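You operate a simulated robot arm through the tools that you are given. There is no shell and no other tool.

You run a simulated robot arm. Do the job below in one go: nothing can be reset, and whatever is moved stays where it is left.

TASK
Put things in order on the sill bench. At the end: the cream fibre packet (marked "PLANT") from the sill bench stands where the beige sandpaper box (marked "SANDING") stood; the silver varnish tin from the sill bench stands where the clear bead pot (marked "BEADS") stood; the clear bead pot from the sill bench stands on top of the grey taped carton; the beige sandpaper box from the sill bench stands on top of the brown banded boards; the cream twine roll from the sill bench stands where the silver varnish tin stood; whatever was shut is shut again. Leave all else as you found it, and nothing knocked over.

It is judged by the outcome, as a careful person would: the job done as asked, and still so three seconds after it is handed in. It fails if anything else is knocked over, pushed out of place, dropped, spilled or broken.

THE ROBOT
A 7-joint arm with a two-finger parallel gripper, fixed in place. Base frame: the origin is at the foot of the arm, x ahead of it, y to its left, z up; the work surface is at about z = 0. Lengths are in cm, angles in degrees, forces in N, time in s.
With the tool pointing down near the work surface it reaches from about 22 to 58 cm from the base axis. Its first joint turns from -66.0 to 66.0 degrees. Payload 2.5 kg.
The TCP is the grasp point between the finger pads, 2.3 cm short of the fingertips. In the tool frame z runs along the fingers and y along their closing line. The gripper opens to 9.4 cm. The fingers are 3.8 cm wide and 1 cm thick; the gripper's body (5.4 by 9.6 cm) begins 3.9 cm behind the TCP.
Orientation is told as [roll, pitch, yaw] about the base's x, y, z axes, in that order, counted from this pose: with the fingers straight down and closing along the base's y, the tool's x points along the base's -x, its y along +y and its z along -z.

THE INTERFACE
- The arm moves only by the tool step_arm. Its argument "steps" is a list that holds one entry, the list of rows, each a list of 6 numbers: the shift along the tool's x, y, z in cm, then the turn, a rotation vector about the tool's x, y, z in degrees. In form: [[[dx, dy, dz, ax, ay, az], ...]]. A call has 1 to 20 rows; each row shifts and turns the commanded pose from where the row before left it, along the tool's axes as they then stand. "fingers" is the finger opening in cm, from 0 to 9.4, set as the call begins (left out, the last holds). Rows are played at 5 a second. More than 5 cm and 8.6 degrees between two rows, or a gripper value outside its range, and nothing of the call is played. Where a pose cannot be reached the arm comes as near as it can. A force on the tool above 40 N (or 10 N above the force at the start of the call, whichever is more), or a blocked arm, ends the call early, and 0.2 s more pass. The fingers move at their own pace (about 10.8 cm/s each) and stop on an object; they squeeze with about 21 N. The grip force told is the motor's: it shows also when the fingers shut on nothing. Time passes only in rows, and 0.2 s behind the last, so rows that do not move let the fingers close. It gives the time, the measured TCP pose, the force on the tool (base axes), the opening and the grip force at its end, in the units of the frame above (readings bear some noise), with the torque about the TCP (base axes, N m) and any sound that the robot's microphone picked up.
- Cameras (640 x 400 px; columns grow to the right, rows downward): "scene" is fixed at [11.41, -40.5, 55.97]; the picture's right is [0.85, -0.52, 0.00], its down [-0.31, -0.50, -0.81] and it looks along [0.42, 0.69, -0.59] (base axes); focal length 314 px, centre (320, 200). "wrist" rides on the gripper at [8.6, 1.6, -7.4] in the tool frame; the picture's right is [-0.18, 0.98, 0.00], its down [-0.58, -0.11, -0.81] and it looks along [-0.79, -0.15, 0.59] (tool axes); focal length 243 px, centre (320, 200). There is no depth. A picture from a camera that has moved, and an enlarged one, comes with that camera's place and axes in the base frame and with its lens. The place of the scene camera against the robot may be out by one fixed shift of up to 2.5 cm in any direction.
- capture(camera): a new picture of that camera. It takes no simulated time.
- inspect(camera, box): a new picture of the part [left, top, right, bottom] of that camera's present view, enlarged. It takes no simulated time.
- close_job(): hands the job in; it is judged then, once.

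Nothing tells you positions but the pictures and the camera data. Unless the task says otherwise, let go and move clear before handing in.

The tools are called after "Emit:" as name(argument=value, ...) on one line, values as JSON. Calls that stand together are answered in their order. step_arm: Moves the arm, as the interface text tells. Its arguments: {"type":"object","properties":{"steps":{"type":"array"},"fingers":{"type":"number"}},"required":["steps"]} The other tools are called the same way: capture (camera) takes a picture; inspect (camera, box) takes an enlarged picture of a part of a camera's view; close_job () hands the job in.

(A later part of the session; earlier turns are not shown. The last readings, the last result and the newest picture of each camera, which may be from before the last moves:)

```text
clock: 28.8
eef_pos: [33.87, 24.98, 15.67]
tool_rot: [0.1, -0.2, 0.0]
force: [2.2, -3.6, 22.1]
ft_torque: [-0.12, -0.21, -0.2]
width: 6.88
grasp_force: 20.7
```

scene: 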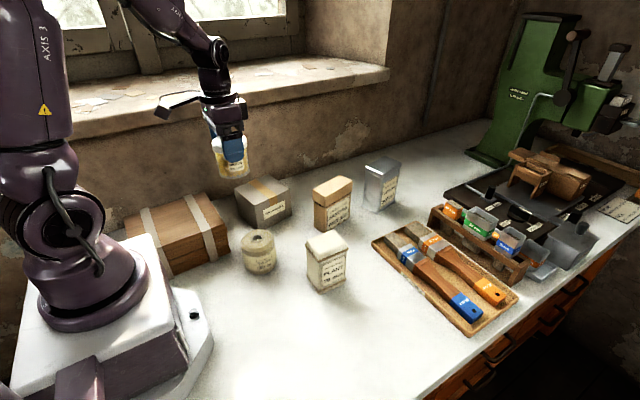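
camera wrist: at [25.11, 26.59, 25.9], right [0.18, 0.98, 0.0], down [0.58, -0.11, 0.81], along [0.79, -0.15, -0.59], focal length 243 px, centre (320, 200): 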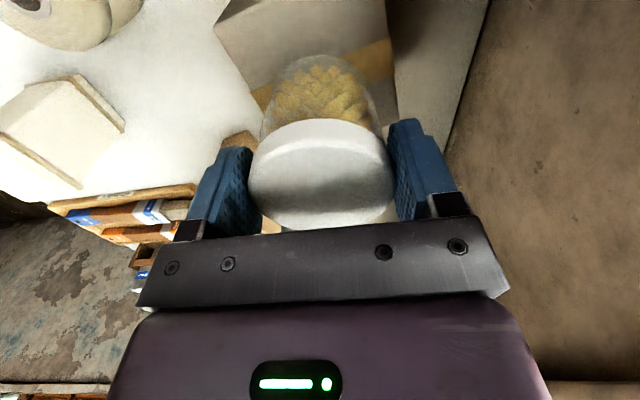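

It's in contact. I'll ease off the pressure, open the fingers gently and rise straight up.

Emit:
step_arm(steps=[[[0, 0, -0.25, 0, 0, 0], [0, 0, 0, 0, 0, 0]]])

Emit:
step_arm(steps=[[[0, 0, 0, 0, 0, 0], [0, 0, 0, 0, 0, 0], [0, 0, 0, 0, 0, 0]]], fingers=8.6)

Emit:
inspect(camera="scene", box=[220, 130, 310, 230])

Emit:
capture(camera="wrist")

```text
clock: 29.4
eef_pos: [33.67, 24.96, 15.78]
tool_rot: [-0.1, 0.3, 0.0]
force: [0.3, 0.5, -1.8]
ft_torque: [0.0, -0.01, -0.04]
width: 6.87
grasp_force: 20.8
```

```text
clock: 30.2
eef_pos: [33.64, 25.18, 15.74]
tool_rot: [-0.1, 0.0, 0.0]
force: [-0.1, -0.1, 0.9]
ft_torque: [0.0, 0.03, 0.04]
width: 8.65
grasp_force: 0.1
```

```text
4.00 times, centred on (265, 180) of scene
camera zoom: at [11.41, -40.5, 55.97], right [0.85, -0.52, 0.0], down [-0.31, -0.5, -0.81], along [0.42, 0.69, -0.59], focal length 1258 px, centre (540, 280)
```

zoom: 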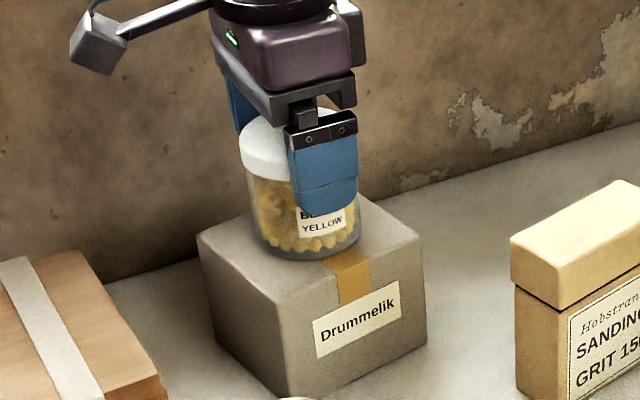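

```text
taken
camera wrist: at [25.06, 26.57, 23.34], right [0.18, 0.98, 0.0], down [0.58, -0.11, 0.81], along [0.79, -0.15, -0.59], focal length 243 px, centre (320, 200)
```

wrist: 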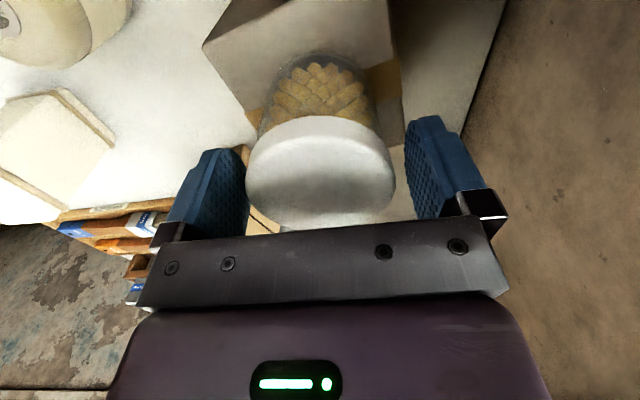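

The pot stands steady on the carton. I'll rise clear and go look at the sandpaper box.

Emit:
step_arm(steps=[[[0, 0, -1, 0, 0, 0], [0, 0, -2, 0, 0, 0], [0, 0, -3, 0, 0, 0], [0, 0, -3, 0, 0, 0], [0, 0, -3, 0, 0, 0], [-0.5, -3, 0, 0, 0, 0], [-1, -4, 0, 0, 0, 0], [-1, -4, 0, 0, 0, 0], [-1, -3, 0, 0, 0, 0], [0, 0, 0, 0, 0, 0]]], fingers=9.0)

Emit:
capture(camera="wrist")

Emit:
inspect(camera="wrist", box=[240, 0, 420, 220])

Emit:
inspect(camera="scene", box=[210, 130, 370, 240])

```text
clock: 32.4
eef_pos: [37.33, 10.91, 27.79]
tool_rot: [0.0, 0.0, 0.0]
force: [-0.6, -0.2, 0.2]
ft_torque: [0.0, 0.0, 0.02]
width: 9.0
grasp_force: 0.0
```

```text
taken
camera wrist: at [28.62, 12.47, 35.21], right [0.18, 0.98, 0.0], down [0.58, -0.11, 0.81], along [0.79, -0.15, -0.59], focal length 243 px, centre (320, 200)
```

wrist: 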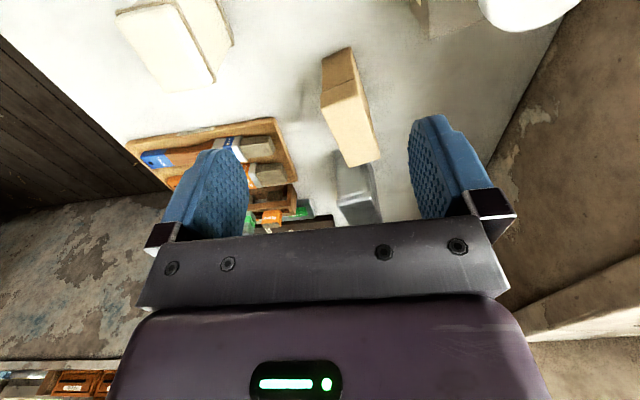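

```text
1.82 times, centred on (330, 110) of wrist
camera zoom: at [28.62, 12.47, 35.21], right [0.18, 0.98, 0.0], down [0.58, -0.11, 0.81], along [0.79, -0.15, -0.59], focal length 441 px, centre (302, 364)
```

zoom: 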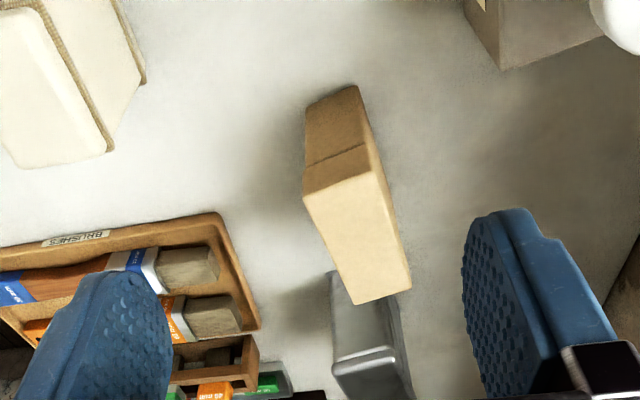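

```text
3.64 times, centred on (290, 185) of scene
camera zoom: at [11.41, -40.5, 55.97], right [0.85, -0.52, 0.0], down [-0.31, -0.5, -0.81], along [0.42, 0.69, -0.59], focal length 1143 px, centre (429, 254)
```

zoom: 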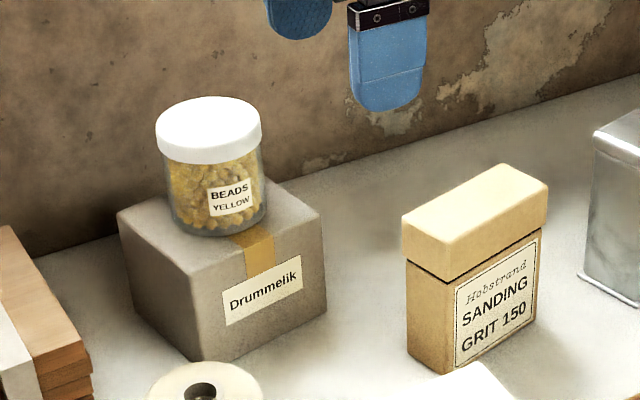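

The pot is in place. The sandpaper box is centred near (48.2, 12.8), is yawed about 12° and is 11.2 cm tall. Before gripping it, I'll look at the banded boards so I know exactly where it goes.

Emit:
step_arm(steps=[[[0, 0, -0.5, 0, 0, -7.5], [0, 0, -0.5, 0, 0, -7.5], [0, 0, -0.5, 0, 0, -7.5], [0, 0, -0.5, 0, 0, -7.5], [0, 0, -0.5, 0, 0, -7.5], [0, 0, -0.5, 0, 0, -7.5], [0, 0, -0.5, 0, 0, -7.5], [0, 0, -0.5, 0, 0, -7.5], [0, 3.5, 0, 0, 0, 0], [0, 3.5, 0, 0, 0, 0], [0, 3.5, 0, 0, 0, 0], [0, 3.5, 0, 0, 0, 0], [0, 3.5, 0, 0, 0, 0], [0, 3.5, 0, 0, 0, 0], [0, 3.5, 0, 0, 0, 0], [0, 0, 0, 0, 0, 0]]])

Emit:
capture(camera="wrist")

Emit:
capture(camera="scene")

```text
clock: 35.8
eef_pos: [16.08, 23.33, 31.9]
tool_rot: [0.0, 0.1, 60.0]
force: [-0.8, 0.5, 0.4]
ft_torque: [0.0, -0.04, 0.0]
width: 8.99
grasp_force: 0.1
```

```text
taken
camera wrist: at [10.2, 16.64, 39.3], right [-0.76, 0.65, 0.0], down [0.39, 0.45, 0.81], along [0.52, 0.61, -0.59], focal length 243 px, centre (320, 200)
```

wrist: 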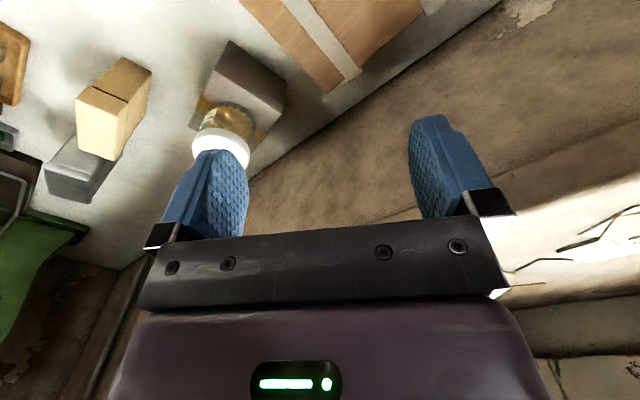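

```text
taken
```

scene: 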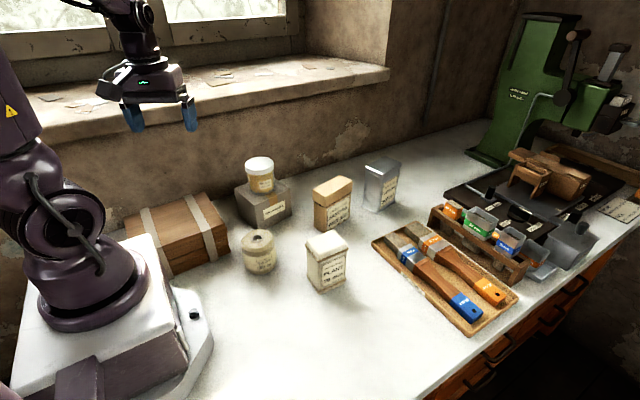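

I need a better angle on the boards, so I'll step back and turn the camera toward them.

Emit:
step_arm(steps=[[[1.33, -3.34, 0, 0, 0, 0], [1.33, -3.34, 0, 0, 0, 0], [1.33, -3.34, 0, 0, 0, 0], [1.33, -3.34, 0, 0, 0, 0], [0, 0, 0, 0, 0, -7.5], [0, 0, 0, 0, 0, -7.5], [0, 0, 0, 0, 0, -7.5], [0, 0, 0, 0, 0, -7.5], [0, 0, 0, 0, 0, -7.5], [0, 0, 0, 0, 0, -7.5], [0, 0, 0, 0, 0, -7.5], [0, 0, 0, 0, 0, 0]]])

Emit:
capture(camera="wrist")

```text
clock: 38.4
eef_pos: [24.99, 11.91, 31.81]
tool_rot: [0.0, 0.0, 112.6]
force: [-0.3, -0.2, 1.4]
ft_torque: [0.03, 0.04, 0.01]
width: 9.01
grasp_force: 0.0
```

```text
taken
camera wrist: at [26.73, 3.3, 39.3], right [-0.98, -0.21, 0.0], down [-0.12, 0.58, 0.81], along [-0.17, 0.79, -0.59], focal length 243 px, centre (320, 200)
```

wrist: 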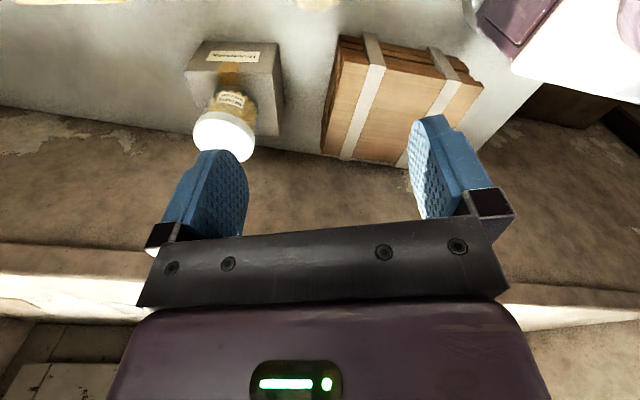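

Now the boards are well in view, so I'll enlarge them.

Emit:
inspect(camera="wrist", box=[310, 20, 500, 180])

Emit:
inspect(camera="wrist", box=[170, 20, 310, 180])

```text
2.50 times, centred on (405, 100) of wrist
camera zoom: at [26.73, 3.3, 39.3], right [-0.98, -0.21, 0.0], down [-0.12, 0.58, 0.81], along [-0.17, 0.79, -0.59], focal length 606 px, centre (108, 450)
```

zoom: 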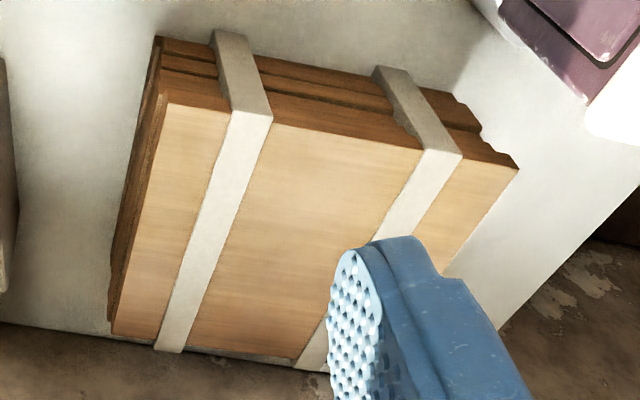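

```text
2.50 times, centred on (240, 100) of wrist
camera zoom: at [26.73, 3.3, 39.3], right [-0.98, -0.21, 0.0], down [-0.12, 0.58, 0.81], along [-0.17, 0.79, -0.59], focal length 606 px, centre (520, 450)
```

zoom: 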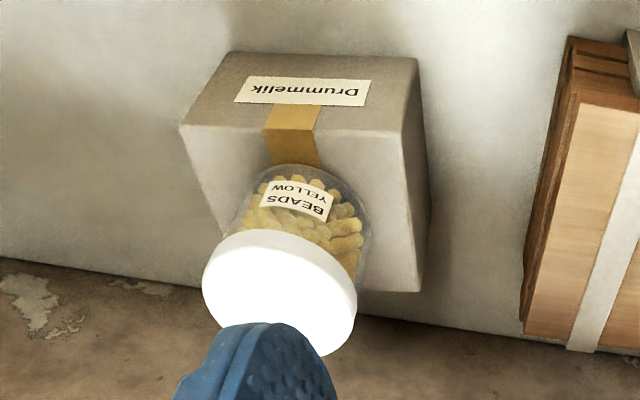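

The boards' top is at about 8.0, spanning x 1.5–20.6 and y 16–32, with a clear gap between the bands from x 7.4 to 15.6. The sandpaper box will go there, with its long side along y. Now I'll go back, line up with the box and descend part way.

Emit:
step_arm(steps=[[[0, 0, 0, 0, 0, 8.38], [0, 0, 0, 0, 0, 8.38], [0, 0, 0, 0, 0, 8.38], [0, 0, 0, 0, 0, 8.38], [0, 0, 0, 0, 0, 8.38], [0, 0, 0, 0, 0, 8.38], [0, 0, 0, 0, 0, 8.38], [0, 0, 0, 0, 0, 8.38], [0, 0, 0, 0, 0, 8.38], [0, 0, 0, 0, 0, 8.38], [0, 0, 0, 0, 0, 8.38], [0, 0, 0, 0, 0, 8.38], [-3.81, -0.66, 0, 0, 0, 0], [-3.81, -0.66, 0, 0, 0, 0], [-3.81, -0.66, 0, 0, 0, 0], [-3.81, -0.66, 0, 0, 0, 0], [-3.81, -0.66, 0, 0, 0, 0], [-3.81, -0.66, 0, 0, 0, 0], [0, 0, 0, 0, 0, 0]]], fingers=9.0)

Emit:
step_arm(steps=[[[0, 0, 3, 0, 0, 0], [0, 0, 3, 0, 0, 0], [0, 0, 3, 0, 0, 0], [0, 0, 2.5, 0, 0, 0], [0, 0, 0, 0, 0, 0]]])

Emit:
capture(camera="wrist")

Emit:
inspect(camera="scene", box=[270, 100, 410, 240])

```text
clock: 42.4
eef_pos: [48.1, 12.77, 31.71]
tool_rot: [0.1, 0.0, 12.0]
force: [0.5, -0.4, -0.3]
ft_torque: [-0.01, 0.03, 0.01]
width: 8.99
grasp_force: 0.0
```

```text
clock: 43.6
eef_pos: [48.16, 12.74, 20.34]
tool_rot: [0.0, 0.0, 11.9]
force: [-0.3, -0.3, -0.5]
ft_torque: [0.0, -0.01, 0.03]
width: 8.98
grasp_force: 0.1
```

```text
taken
camera wrist: at [39.32, 12.53, 27.78], right [-0.02, 1.0, 0.0], down [0.59, 0.01, 0.81], along [0.81, 0.02, -0.59], focal length 243 px, centre (320, 200)
```

wrist: 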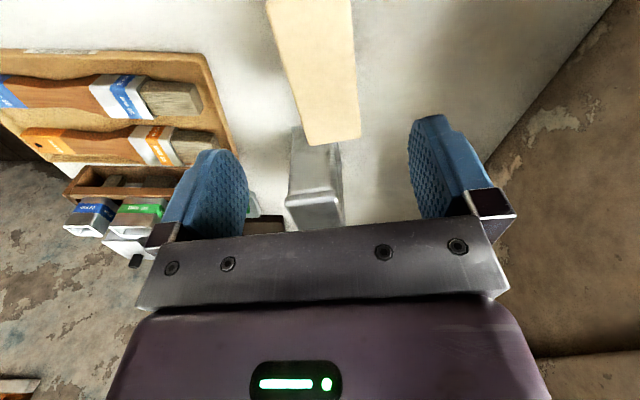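

```text
2.86 times, centred on (340, 170) of scene
camera zoom: at [11.41, -40.5, 55.97], right [0.85, -0.52, 0.0], down [-0.31, -0.5, -0.81], along [0.42, 0.69, -0.59], focal length 898 px, centre (263, 286)
```

zoom: 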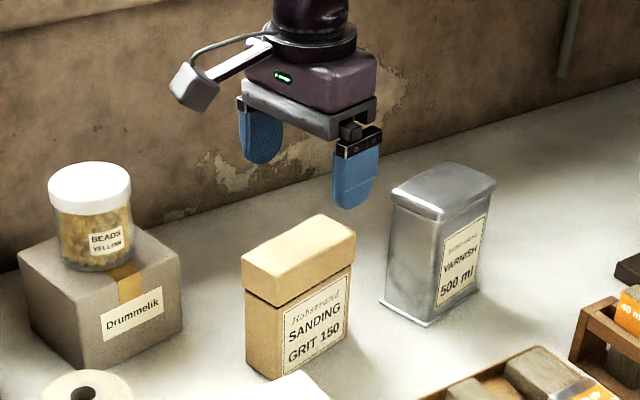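

Alignment is good, with the box centreline about 0.2 cm to the left. I'll descend to grip the upper part of the box.

Emit:
step_arm(steps=[[[-0.15, 0.2, 2.5, 0, 0, 0], [0, 0, 2.5, 0, 0, 0], [0, 0, 2.5, 0, 0, 0], [0, 0, 2.2, 0, 0, 0], [0, 0, 1.2, 0, 0, 0], [0, 0, 0.6, 0, 0, 0], [0, 0, 0, 0, 0, 0]]], fingers=9.0)

Emit:
capture(camera="wrist")

Emit:
inspect(camera="scene", box=[270, 100, 410, 240])

```text
clock: 45.2
eef_pos: [48.24, 13.04, 8.78]
tool_rot: [0.0, 0.1, 12.1]
force: [0.6, -0.5, 0.3]
ft_torque: [0.01, 0.0, 0.0]
width: 8.99
grasp_force: 0.1
```

```text
taken
camera wrist: at [39.41, 12.75, 16.28], right [-0.02, 1.0, 0.0], down [0.59, 0.01, 0.81], along [0.81, 0.02, -0.59], focal length 243 px, centre (320, 200)
```

wrist: 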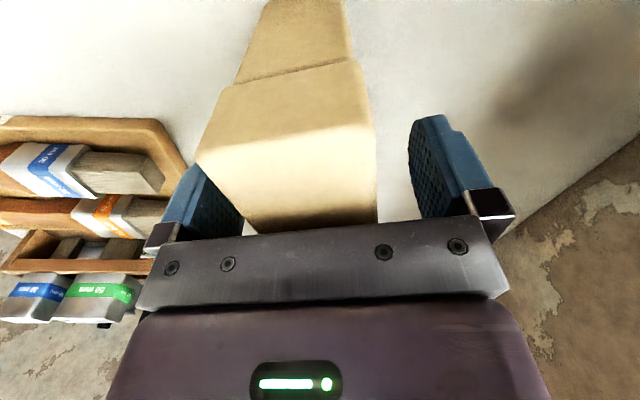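

```text
2.86 times, centred on (340, 170) of scene
camera zoom: at [11.41, -40.5, 55.97], right [0.85, -0.52, 0.0], down [-0.31, -0.5, -0.81], along [0.42, 0.69, -0.59], focal length 898 px, centre (263, 286)
```

zoom: 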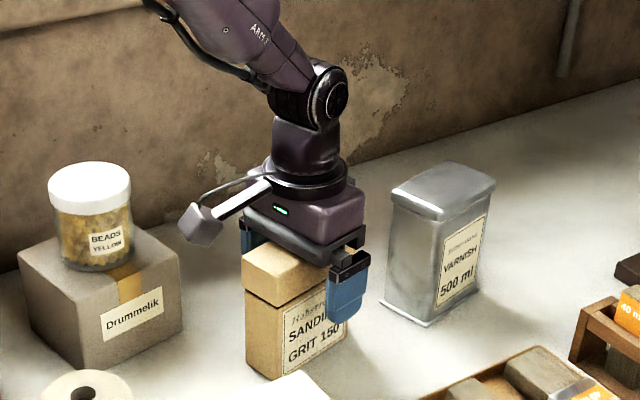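

The fingers straddle the box, so I'll close and then test-lift slowly.

Emit:
step_arm(steps=[[[0, 0, 0, 0, 0, 0], [0, 0, 0, 0, 0, 0], [0, 0, 0, 0, 0, 0], [0, 0, 0, 0, 0, 0]]], fingers=2.0)

Emit:
capture(camera="wrist")

Emit:
step_arm(steps=[[[0, 0, -0.15, 0, 0, 0], [0, 0, -0.25, 0, 0, 0], [0, 0, -0.4, 0, 0, 0], [0, 0, 0, 0, 0, 0]]])

Emit:
capture(camera="wrist")

Emit:
inspect(camera="scene", box=[290, 150, 390, 240])

```text
clock: 46.2
eef_pos: [48.27, 13.01, 8.86]
tool_rot: [0.1, 0.0, 11.9]
force: [-0.6, 0.8, -0.1]
ft_torque: [0.09, 0.09, -0.05]
width: 4.51
grasp_force: 20.4
```

```text
taken
camera wrist: at [39.41, 12.75, 16.31], right [-0.02, 1.0, 0.0], down [0.59, 0.01, 0.81], along [0.81, 0.02, -0.59], focal length 243 px, centre (320, 200)
```

wrist: 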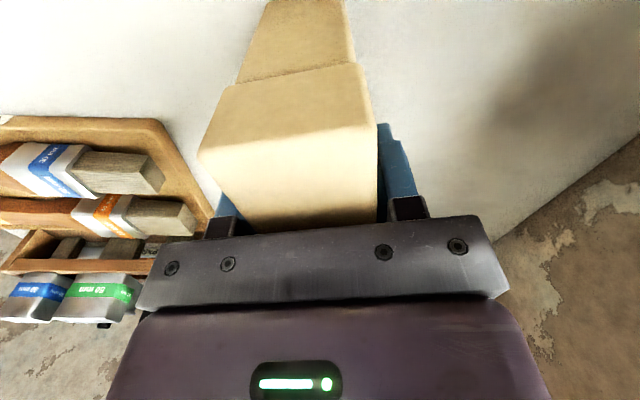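

```text
clock: 47.2
eef_pos: [48.13, 13.07, 9.75]
tool_rot: [0.0, 0.1, 12.0]
force: [-0.7, 0.2, -2.2]
ft_torque: [0.02, -0.01, 0.0]
width: 4.47
grasp_force: 20.9
```

```text
taken
camera wrist: at [39.34, 12.79, 17.12], right [-0.02, 1.0, 0.0], down [0.59, 0.01, 0.81], along [0.81, 0.02, -0.59], focal length 243 px, centre (320, 200)
```

wrist: 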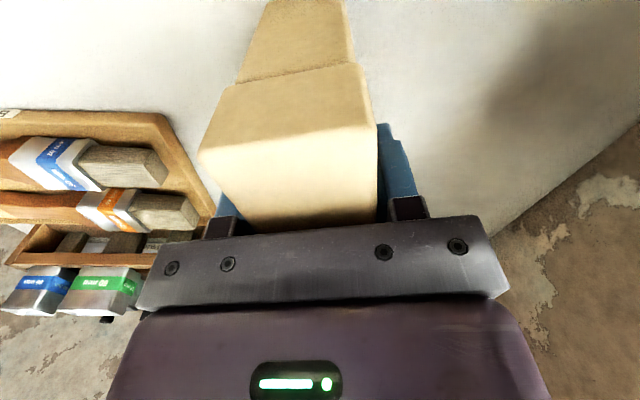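

```text
4.44 times, centred on (340, 195) of scene
camera zoom: at [11.41, -40.5, 55.97], right [0.85, -0.52, 0.0], down [-0.31, -0.5, -0.81], along [0.42, 0.69, -0.59], focal length 1398 px, centre (231, 222)
```

zoom: 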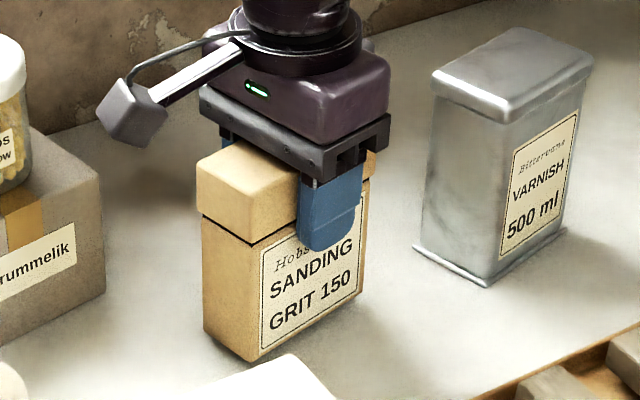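

The box lifts cleanly with its lid on. I'll raise it well above everything and carry it toward the boards.

Emit:
step_arm(steps=[[[0, 0, -1.5, 0, 0, 0], [0, 0, -2.4, 0, 0, 0], [0, 0, -2.4, 0, 0, 0], [0, 0, -2.4, 0, 0, 0], [0, 0, -2.4, 0, 0, 0], [0, 0, -2.4, 0, 0, 0], [0, 0, -2.4, 0, 0, 0], [0, 0, -2.4, 0, 0, 0], [0, 0, 0, 0, 0, 0]]])

Emit:
step_arm(steps=[[[1.2, 0.65, 0, 0, 0, 0], [2.47, 1.31, 0, 0, 0, 0], [2.47, 1.31, 0, 0, 0, 0], [2.47, 1.31, 0, 0, 0, 0], [2.47, 1.31, 0, 0, 0, 0], [2.47, 1.31, 0, 0, 0, 0], [2.47, 1.31, 0, 0, 0, 0], [2.47, 1.31, 0, 0, 0, 0], [2.47, 1.31, 0, 0, 0, 0], [1.26, 0.7, 0, 0, 0, 0], [0, 0, 0, 0, 0, 0]]])

Emit:
capture(camera="scene")

```text
clock: 49.2
eef_pos: [48.2, 12.99, 27.95]
tool_rot: [-0.1, 0.0, 11.9]
force: [0.9, 0.4, -2.7]
ft_torque: [-0.02, 0.01, 0.04]
width: 4.51
grasp_force: 21.5
```

```text
clock: 51.6
eef_pos: [23.99, 19.8, 27.94]
tool_rot: [0.0, 0.1, 11.9]
force: [-0.3, -0.4, -2.4]
ft_torque: [-0.02, 0.03, 0.04]
width: 4.47
grasp_force: 21.0
```

```text
taken
```

scene: 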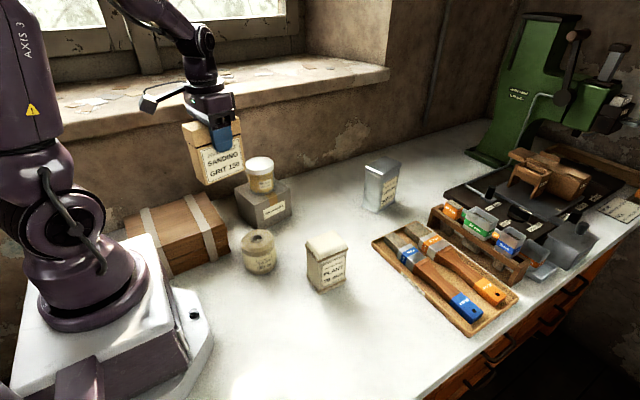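

The box is held steady near the boards. Next I'll rotate it so its long side runs along y, and shift it over the gap between the bands.

Emit:
step_arm(steps=[[[0, 0, 0, 0, 0, -4], [0, 0, 0, 0, 0, -7.4], [0, 0, 0, 0, 0, -7.4], [0, 0, 0, 0, 0, -7.4], [0, 0, 0, 0, 0, -7.4], [0, 0, 0, 0, 0, -7.4], [0, 0, 0, 0, 0, -7.4], [0, 0, 0, 0, 0, -7.4], [0, 0, 0, 0, 0, -7.4], [0, 0, 0, 0, 0, -7.4], [0, 0, 0, 0, 0, -7.4], [0, 0, 0, 0, 0, 0]]])

Emit:
step_arm(steps=[[[-0.3, 1.2, 0, 0, 0, 0], [-0.58, 2.36, 0, 0, 0, 0], [-0.58, 2.36, 0, 0, 0, 0], [-0.58, 2.36, 0, 0, 0, 0], [-0.58, 2.36, 0, 0, 0, 0], [-0.28, 1.16, 0, 0, 0, 0], [0, 0, 0, 0, 0, 0]]])

Emit:
capture(camera="wrist")

Emit:
inspect(camera="scene", box=[90, 100, 270, 300])

```text
clock: 54.2
eef_pos: [24.05, 19.98, 27.87]
tool_rot: [0.0, 0.0, 90.1]
force: [-0.7, 1.0, -2.2]
ft_torque: [0.04, 0.0, 0.05]
width: 4.49
grasp_force: 21.1
```

```text
clock: 55.8
eef_pos: [12.19, 23.0, 27.95]
tool_rot: [0.0, -0.1, 89.9]
force: [0.9, -0.8, -3.1]
ft_torque: [-0.01, 0.03, -0.01]
width: 4.47
grasp_force: 20.4
```

```text
taken
camera wrist: at [10.53, 14.23, 35.42], right [-0.98, 0.19, 0.0], down [0.11, 0.58, 0.81], along [0.15, 0.79, -0.59], focal length 243 px, centre (320, 200)
```

wrist: 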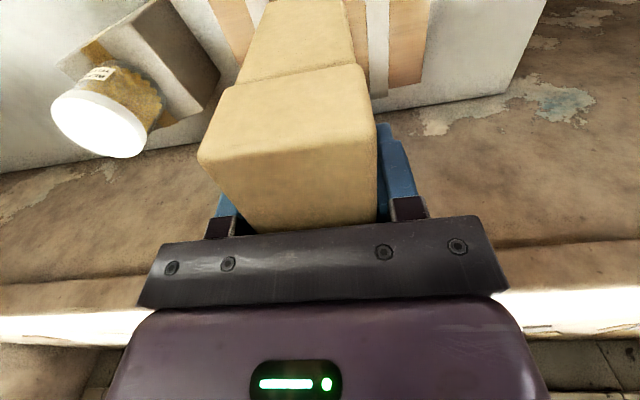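

```text
2.00 times, centred on (180, 200) of scene
camera zoom: at [11.41, -40.5, 55.97], right [0.85, -0.52, 0.0], down [-0.31, -0.5, -0.81], along [0.42, 0.69, -0.59], focal length 629 px, centre (600, 200)
```

zoom: 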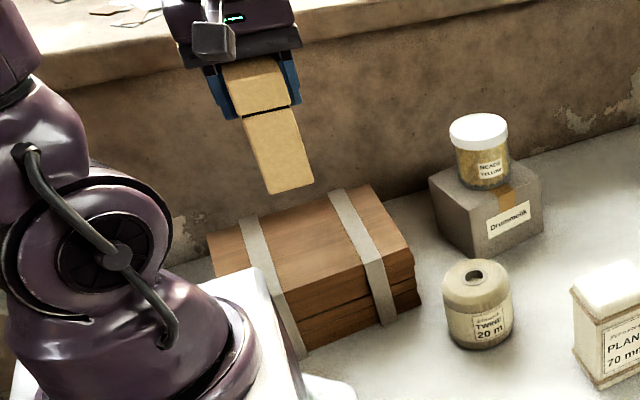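

I'm over the gap between the bands and will descend most of the way.

Emit:
step_arm(steps=[[[0, 0, 1.5, 0, 0, 0], [0, 0, 2, 0, 0, 0], [0, 0, 2, 0, 0, 0], [0, 0, 2, 0, 0, 0], [0, 0, 1.5, 0, 0, 0], [0, 0, 0.6, 0, 0, 0], [0, 0, 0, 0, 0, 0]]])

Emit:
capture(camera="wrist")

Emit:
inspect(camera="scene", box=[110, 120, 250, 280])

```text
clock: 57.4
eef_pos: [12.18, 23.05, 18.37]
tool_rot: [-0.1, -0.1, 89.8]
force: [-2.8, -1.7, 21.8]
ft_torque: [-0.03, 0.36, -0.08]
width: 4.51
grasp_force: 21.3
```

```text
taken
camera wrist: at [10.59, 14.25, 25.78], right [-0.98, 0.19, 0.0], down [0.11, 0.58, 0.81], along [0.15, 0.79, -0.59], focal length 243 px, centre (320, 200)
```

wrist: 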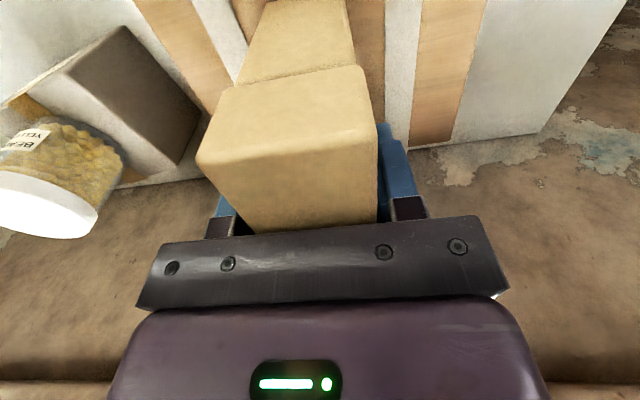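

```text
2.50 times, centred on (180, 200) of scene
camera zoom: at [11.41, -40.5, 55.96], right [0.85, -0.52, 0.0], down [-0.31, -0.5, -0.81], along [0.42, 0.69, -0.59], focal length 786 px, centre (670, 200)
```

zoom: 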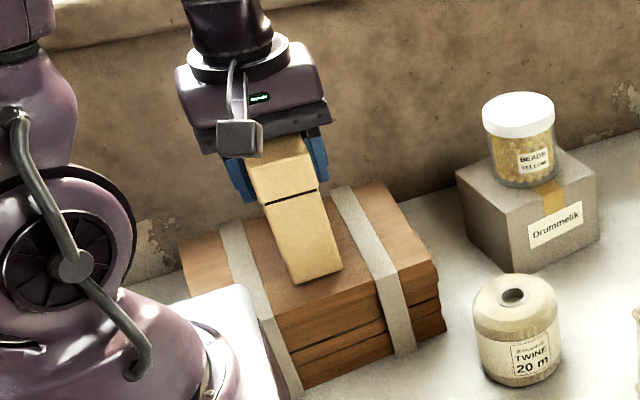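

The box has met the boards, with about 22 N and a balanced torque, so the boards are slightly taller than I estimated. I'll back off slightly, check, and release.

Emit:
step_arm(steps=[[[0, 0, -0.12, 0, 0, 0], [0, 0, 0, 0, 0, 0]]])

Emit:
inspect(camera="scene", box=[140, 160, 220, 260])

Emit:
inspect(camera="wrist", box=[180, 0, 480, 160])

```text
clock: 58.0
eef_pos: [12.33, 22.9, 18.4]
tool_rot: [0.1, 0.0, 89.9]
force: [-0.7, 0.2, -1.4]
ft_torque: [0.05, -0.01, -0.02]
width: 4.49
grasp_force: 20.4
```

```text
4.00 times, centred on (180, 210) of scene
camera zoom: at [11.41, -40.5, 55.97], right [0.85, -0.52, 0.0], down [-0.31, -0.5, -0.81], along [0.42, 0.69, -0.59], focal length 1258 px, centre (880, 160)
```

zoom: 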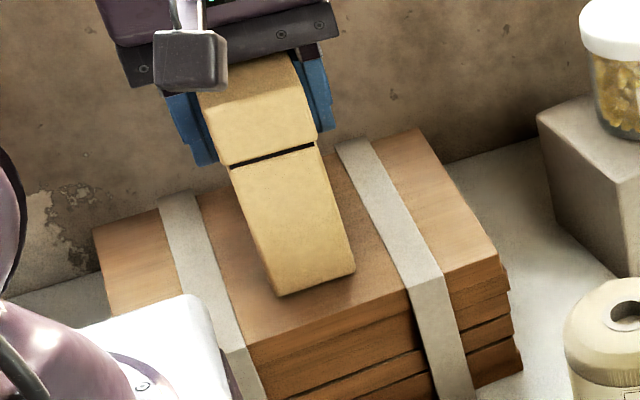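

```text
2.13 times, centred on (330, 80) of wrist
camera zoom: at [10.57, 14.15, 25.88], right [-0.98, 0.19, 0.0], down [0.11, 0.58, 0.81], along [0.15, 0.79, -0.59], focal length 518 px, centre (299, 456)
```

zoom: 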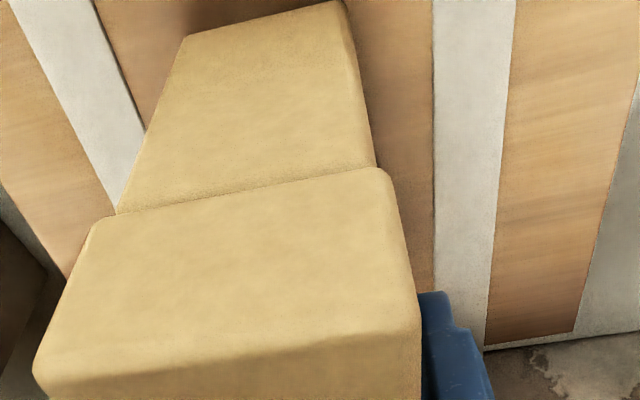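

The box is standing between the bands. I'll open the fingers, check, then rise.

Emit:
step_arm(steps=[[[0, 0, 0.05, 0, 0, 0], [0, 0, 0, 0, 0, 0]]])

Emit:
step_arm(steps=[[[0, 0, 0, 0, 0, 0], [0, 0, 0, 0, 0, 0], [0, 0, 0, 0, 0, 0]]], fingers=7.5)

Emit:
inspect(camera="scene", box=[140, 160, 220, 260])

Emit:
step_arm(steps=[[[0, 0, -0.6, 0, 0, 0], [0, 0, -1.5, 0, 0, 0], [0, 0, -2.5, 0, 0, 0], [0, 0, -3, 0, 0, 0], [0, 0, -3, 0, 0, 0], [0, 0, -2, 0, 0, 0], [0, 0, 0, 0, 0, 0]]])

Emit:
capture(camera="scene")

Emit:
capture(camera="wrist")

```text
clock: 58.6
eef_pos: [12.24, 22.89, 18.26]
tool_rot: [0.0, 0.0, 89.9]
force: [-0.4, 0.7, -2.8]
ft_torque: [-0.01, -0.03, 0.01]
width: 4.47
grasp_force: 21.0
```

```text
clock: 59.4
eef_pos: [12.4, 22.91, 18.25]
tool_rot: [0.0, 0.0, 89.9]
force: [-0.3, 0.8, -0.3]
ft_torque: [0.04, -0.03, 0.01]
width: 7.49
grasp_force: 0.0
```

```text
4.00 times, centred on (180, 210) of scene
camera zoom: at [11.41, -40.5, 55.97], right [0.85, -0.52, 0.0], down [-0.31, -0.5, -0.81], along [0.42, 0.69, -0.59], focal length 1258 px, centre (880, 160)
```

zoom: 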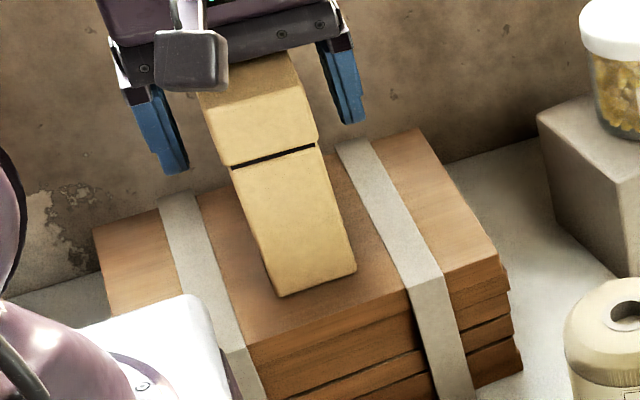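

```text
clock: 61.0
eef_pos: [12.18, 22.87, 30.91]
tool_rot: [0.0, 0.0, 89.9]
force: [-0.2, 0.2, 0.2]
ft_torque: [-0.02, 0.0, 0.03]
width: 7.5
grasp_force: 0.0
```

```text
taken
```

scene: 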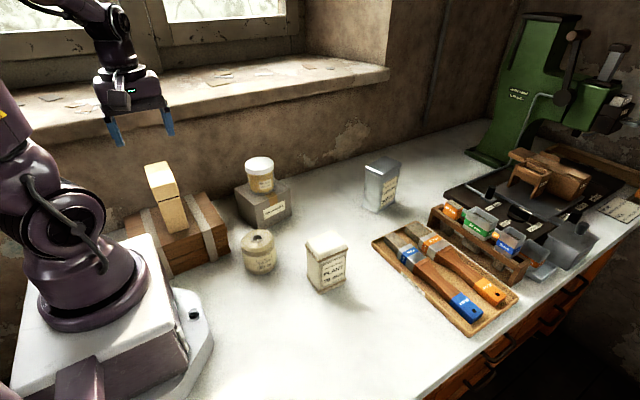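

```text
taken
camera wrist: at [10.52, 14.19, 38.51], right [-0.98, 0.18, 0.0], down [0.11, 0.58, 0.81], along [0.15, 0.79, -0.59], focal length 243 px, centre (320, 200)
```

wrist: 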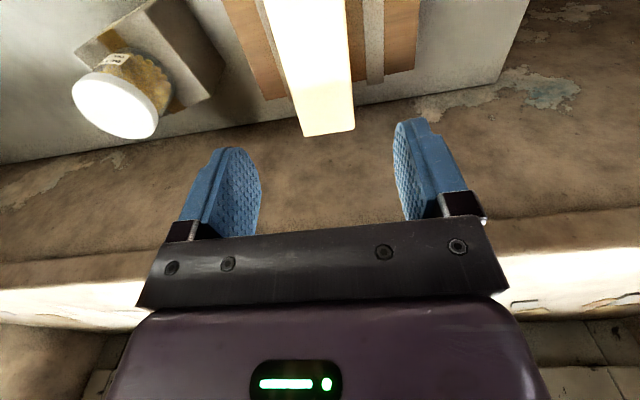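

The sandpaper box stands on the boards. Next is the varnish tin, so I'll go back out for a closer look now that the view is clear.

Emit:
step_arm(steps=[[[1.22, -2.95, 0, 0, 0, 0], [1.22, -2.95, 0, 0, 0, 0], [1.22, -2.95, 0, 0, 0, 0], [1.22, -2.95, 0, 0, 0, 0], [0, 0, 0, 0, 0, 7.8], [0, 0, 0, 0, 0, 7.8], [0, 0, 0, 0, 0, 7.8], [0, 0, 0, 0, 0, 7.8], [0, 0, 0, 0, 0, 7.8], [0, 0, 0, 0, 0, 7.8], [0, 0, 0, 0, 0, 7.8], [0, 0, 0, 0, 0, 7.8], [0, 0, 0, 0, 0, 7.8], [0, 0, 0, 0, 0, 7.8], [0, 0, 0, 0, 0, 0]]], fingers=9.0)

Emit:
step_arm(steps=[[[-3.63, -2.13, 0.8, 0, 0, 0], [-3.63, -2.13, 0.8, 0, 0, 0], [-3.63, -2.13, 0.8, 0, 0, 0], [-3.63, -2.13, 0.8, 0, 0, 0], [-3.63, -2.13, 0.8, 0, 0, 0], [-3.63, -2.13, 0.8, 0, 0, 0], [0, 0, 0, 0, 0, 0]]])

Emit:
capture(camera="wrist")

Emit:
inspect(camera="wrist", box=[240, 60, 440, 230])

```text
clock: 64.2
eef_pos: [24.19, 18.03, 30.97]
tool_rot: [0.0, 0.0, 11.8]
force: [-0.9, -0.3, 0.0]
ft_torque: [0.0, 0.0, 0.01]
width: 8.99
grasp_force: 0.1
```

```text
clock: 65.8
eef_pos: [48.04, 9.82, 26.13]
tool_rot: [0.1, 0.0, 11.8]
force: [-0.3, -1.0, 0.1]
ft_torque: [-0.03, 0.0, -0.01]
width: 9.01
grasp_force: 0.0
```

```text
taken
camera wrist: at [39.2, 9.62, 33.69], right [-0.02, 1.0, 0.0], down [0.59, 0.01, 0.81], along [0.81, 0.02, -0.59], focal length 243 px, centre (320, 200)
```

wrist: 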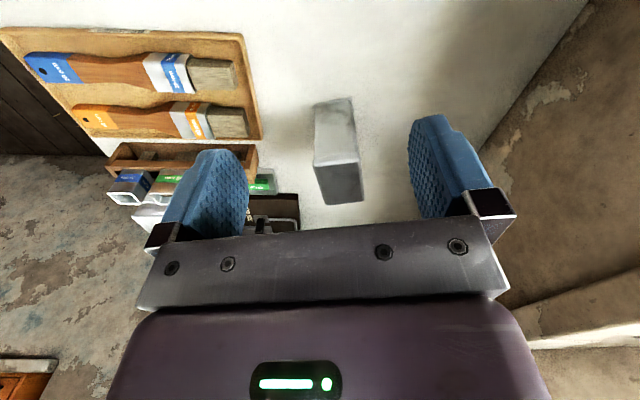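

```text
2.35 times, centred on (340, 145) of wrist
camera zoom: at [39.2, 9.62, 33.69], right [-0.02, 1.0, 0.0], down [0.59, 0.01, 0.81], along [0.81, 0.02, -0.59], focal length 571 px, centre (273, 329)
```

zoom: 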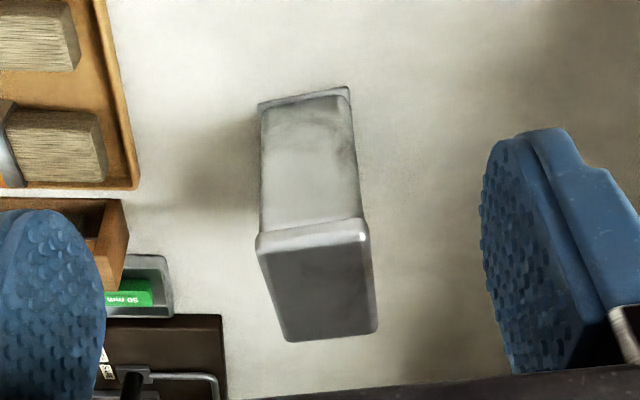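

The tin is centred near (64.5, 13.1), is yawed about 13° and is 12.4 cm tall, with a small lip at the top. I'll tilt the tool 20° outward and move above it, still high, to test the reach.

Emit:
step_arm(steps=[[[0, 0, 0, 0, 0, -1], [0, 0, 0, 0, -6.67, 0], [0, 0, 0, 0, -6.67, 0], [0, 0, 0, 0, -6.66, 0], [0, 0, 0, 0, 0, 0]]], fingers=9.0)

Emit:
step_arm(steps=[[[-2.87, -0.1, 1.92, 0, 0, 0], [-2.87, -0.1, 1.92, 0, 0, 0], [-2.87, -0.1, 1.92, 0, 0, 0], [-2.87, -0.1, 1.92, 0, 0, 0], [-2.87, -0.1, 1.92, 0, 0, 0], [0, 0, 0, 0, 0, 0]]])

Emit:
capture(camera="wrist")

Emit:
capture(camera="scene")

```text
clock: 67.0
eef_pos: [47.97, 10.04, 26.25]
tool_rot: [0.0, -20.1, 13.0]
force: [0.8, -0.2, 1.1]
ft_torque: [0.0, 0.0, -0.01]
width: 9.0
grasp_force: 0.1
```

```text
clock: 68.4
eef_pos: [64.3, 13.34, 22.0]
tool_rot: [0.0, -19.9, 13.0]
force: [-0.8, -0.2, 0.9]
ft_torque: [0.02, -0.02, -0.03]
width: 8.99
grasp_force: 0.1
```

```text
taken
camera wrist: at [53.51, 12.41, 26.18], right [-0.05, 1.0, 0.06], down [0.29, -0.04, 0.96], along [0.96, 0.07, -0.29], focal length 243 px, centre (320, 200)
```

wrist: 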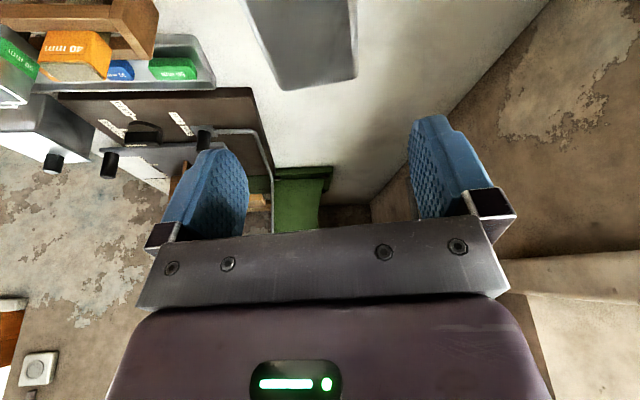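

```text
taken
```

scene: 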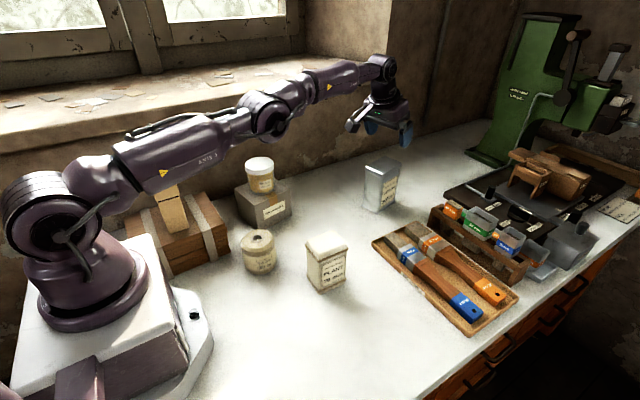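

The reach works at 20° tilt, and the tin sits between the finger planes with only a small offset. I'll lower toward it, stop partway and check.

Emit:
step_arm(steps=[[[0.684, -0.06, 1.88, 0, 0, 0], [0.684, -0.06, 1.88, 0, 0, 0], [0.684, -0.06, 1.88, 0, 0, 0], [0, 0, 0, 0, 0, 0]]], fingers=9.0)

Emit:
capture(camera="wrist")

Emit:
inspect(camera="scene", box=[310, 60, 450, 230])

```text
clock: 69.4
eef_pos: [64.48, 13.15, 16.03]
tool_rot: [0.0, -19.9, 12.8]
force: [0.1, -0.7, 0.0]
ft_torque: [0.01, 0.02, -0.01]
width: 8.98
grasp_force: 0.0
```

```text
taken
camera wrist: at [53.65, 12.28, 20.16], right [-0.05, 1.0, 0.06], down [0.29, -0.05, 0.96], along [0.96, 0.07, -0.28], focal length 243 px, centre (320, 200)
```

wrist: 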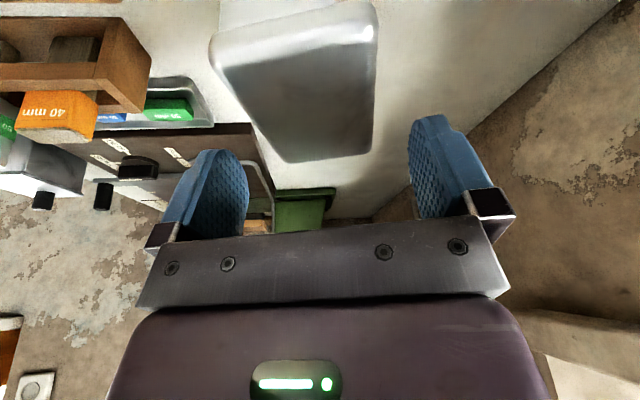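

```text
2.35 times, centred on (380, 145) of scene
camera zoom: at [11.41, -40.5, 55.97], right [0.85, -0.52, 0.0], down [-0.31, -0.5, -0.81], along [0.42, 0.69, -0.59], focal length 740 px, centre (179, 329)
```

zoom: 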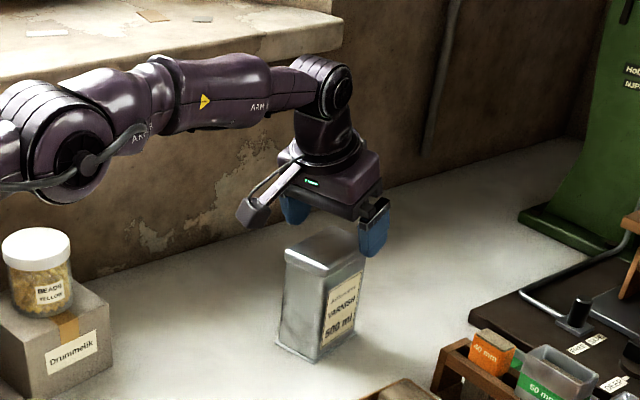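

The tin is centred at about (64.6, 13.1) and aligned. I'll lower to lip height.

Emit:
step_arm(steps=[[[0.5, 0, 1.38, 0, 0, 0], [0.5, 0, 1.38, 0, 0, 0], [0.5, 0, 1.37, 0, 0, 0], [0, 0, 0, 0, 0, 0]]], fingers=9.0)

Emit:
capture(camera="wrist")

Emit:
inspect(camera="scene", box=[330, 110, 440, 230])

```text
clock: 70.4
eef_pos: [64.52, 13.22, 11.41]
tool_rot: [0.0, -20.1, 13.1]
force: [-0.5, -0.1, 1.1]
ft_torque: [0.0, 0.01, -0.02]
width: 9.03
grasp_force: 0.0
```

```text
taken
camera wrist: at [53.69, 12.29, 15.74], right [-0.05, 1.0, 0.06], down [0.29, -0.05, 0.96], along [0.96, 0.07, -0.28], focal length 243 px, centre (320, 200)
```

wrist: 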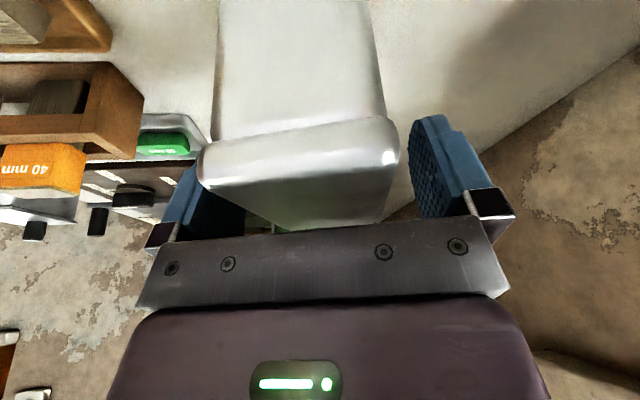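

```text
3.33 times, centred on (385, 170) of scene
camera zoom: at [11.41, -40.5, 55.97], right [0.85, -0.52, 0.0], down [-0.31, -0.5, -0.81], along [0.42, 0.69, -0.59], focal length 1048 px, centre (103, 300)
```

zoom: 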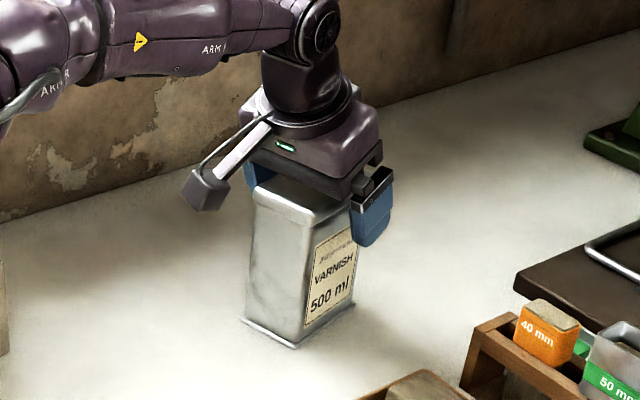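

The fingers are on both sides of the lip. I'll close, then test-lift.

Emit:
step_arm(steps=[[[0, 0, 0, 0, 0, 0], [0, 0, 0, 0, 0, 0], [0, 0, 0, 0, 0, 0], [0, 0, 0, 0, 0, 0]]], fingers=3.5)

Emit:
capture(camera="wrist")

Emit:
step_arm(steps=[[[-0.07, 0, -0.19, 0, 0, 0], [-0.1, 0, -0.28, 0, 0, 0], [-0.1, 0, -0.28, 0, 0, 0], [0, 0, 0, 0, 0, 0]]])

Emit:
capture(camera="wrist")

Emit:
inspect(camera="scene", box=[330, 110, 440, 230])

```text
clock: 71.4
eef_pos: [64.57, 13.09, 11.71]
tool_rot: [0.1, -20.0, 12.9]
force: [-0.4, -0.7, -0.7]
ft_torque: [0.01, -0.11, -0.02]
width: 5.96
grasp_force: 21.2
```

```text
taken
camera wrist: at [53.69, 12.27, 15.75], right [-0.05, 1.0, 0.06], down [0.29, -0.05, 0.96], along [0.96, 0.07, -0.28], focal length 243 px, centre (320, 200)
```

wrist: 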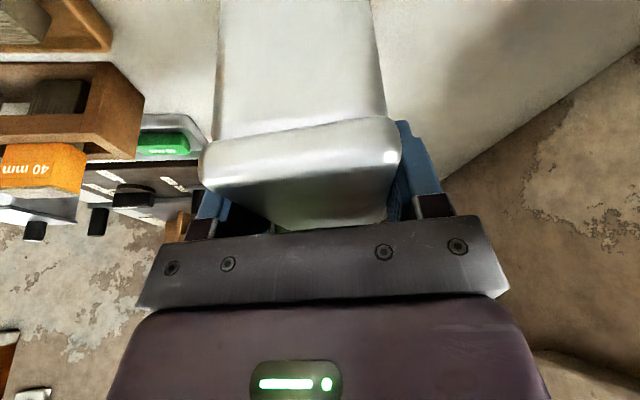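

```text
clock: 72.4
eef_pos: [64.41, 13.18, 12.45]
tool_rot: [0.0, -20.0, 13.0]
force: [0.0, -0.8, -5.7]
ft_torque: [0.05, -0.04, 0.0]
width: 5.97
grasp_force: 21.0
```

```text
taken
camera wrist: at [53.68, 12.24, 16.56], right [-0.05, 1.0, 0.06], down [0.29, -0.05, 0.96], along [0.96, 0.07, -0.29], focal length 243 px, centre (320, 200)
```

wrist: 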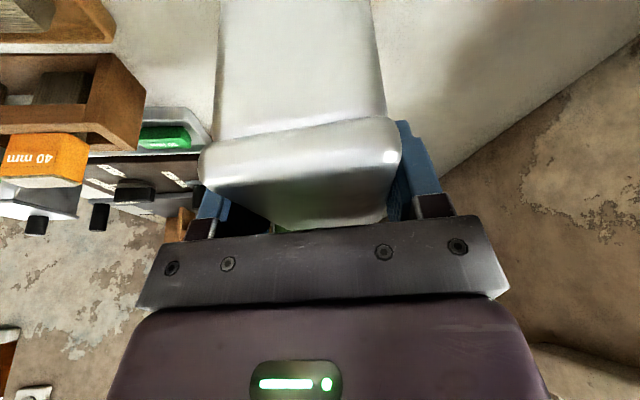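

```text
3.33 times, centred on (385, 170) of scene
camera zoom: at [11.42, -40.5, 55.97], right [0.85, -0.52, 0.0], down [-0.31, -0.5, -0.81], along [0.42, 0.69, -0.59], focal length 1048 px, centre (103, 300)
```

zoom: 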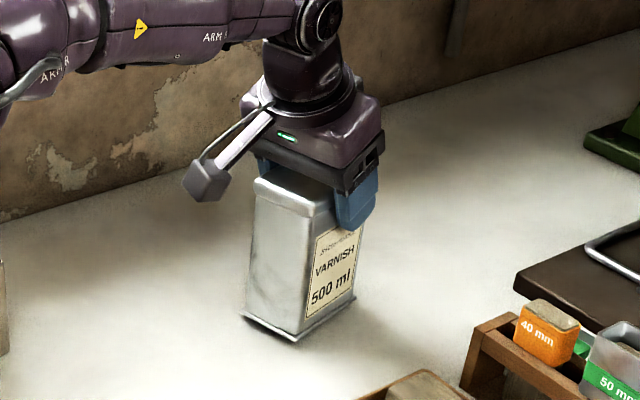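

The tin is held firmly at about 5.7 N with no slip. I'll raise it, draw it inward keeping the same tilt, then turn it square and carry it toward the old bead-pot spot.

Emit:
step_arm(steps=[[[-0.684, 0, -1.88, 0, 0, 0], [-0.684, 0, -1.88, 0, 0, 0], [-0.684, 0, -1.88, 0, 0, 0], [-0.684, 0, -1.88, 0, 0, 0], [1, 0, -0.7, 0, 0, 0], [1.666, 0, -1.27, 0, 0, 0], [1.666, 0, -1.27, 0, 0, 0], [1.666, 0, -1.27, 0, 0, 0], [1.666, 0, -1.27, 0, 0, 0], [1.666, 0, -1.27, 0, 0, 0], [1.666, 0, -1.27, 0, 0, 0], [1.666, 0, -1.27, 0, 0, 0], [1.334, 0, -1.85, 0, 0, 0], [0, 0, 0, 0, 0, 0]]])

Emit:
capture(camera="wrist")

Emit:
capture(camera="scene")

```text
clock: 75.4
eef_pos: [47.91, 9.26, 26.34]
tool_rot: [-0.1, -20.0, 12.9]
force: [-0.5, 0.5, -4.8]
ft_torque: [0.03, 0.0, 0.0]
width: 5.98
grasp_force: 21.3
```

```text
taken
camera wrist: at [37.07, 8.45, 30.48], right [-0.05, 1.0, 0.06], down [0.29, -0.05, 0.96], along [0.96, 0.07, -0.28], focal length 243 px, centre (320, 200)
```

wrist: 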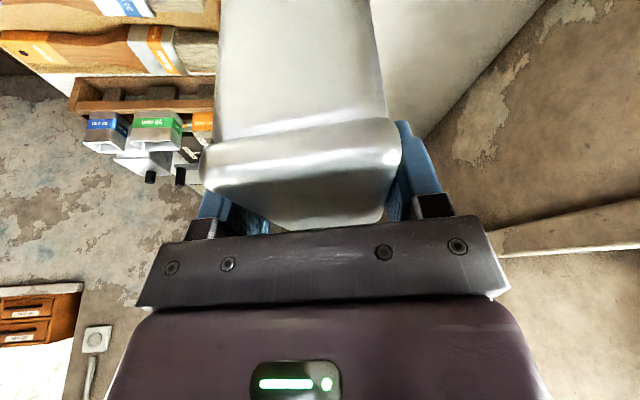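

```text
taken
```

scene: 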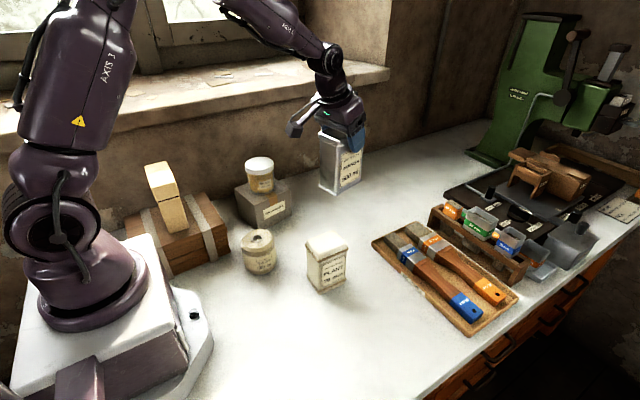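

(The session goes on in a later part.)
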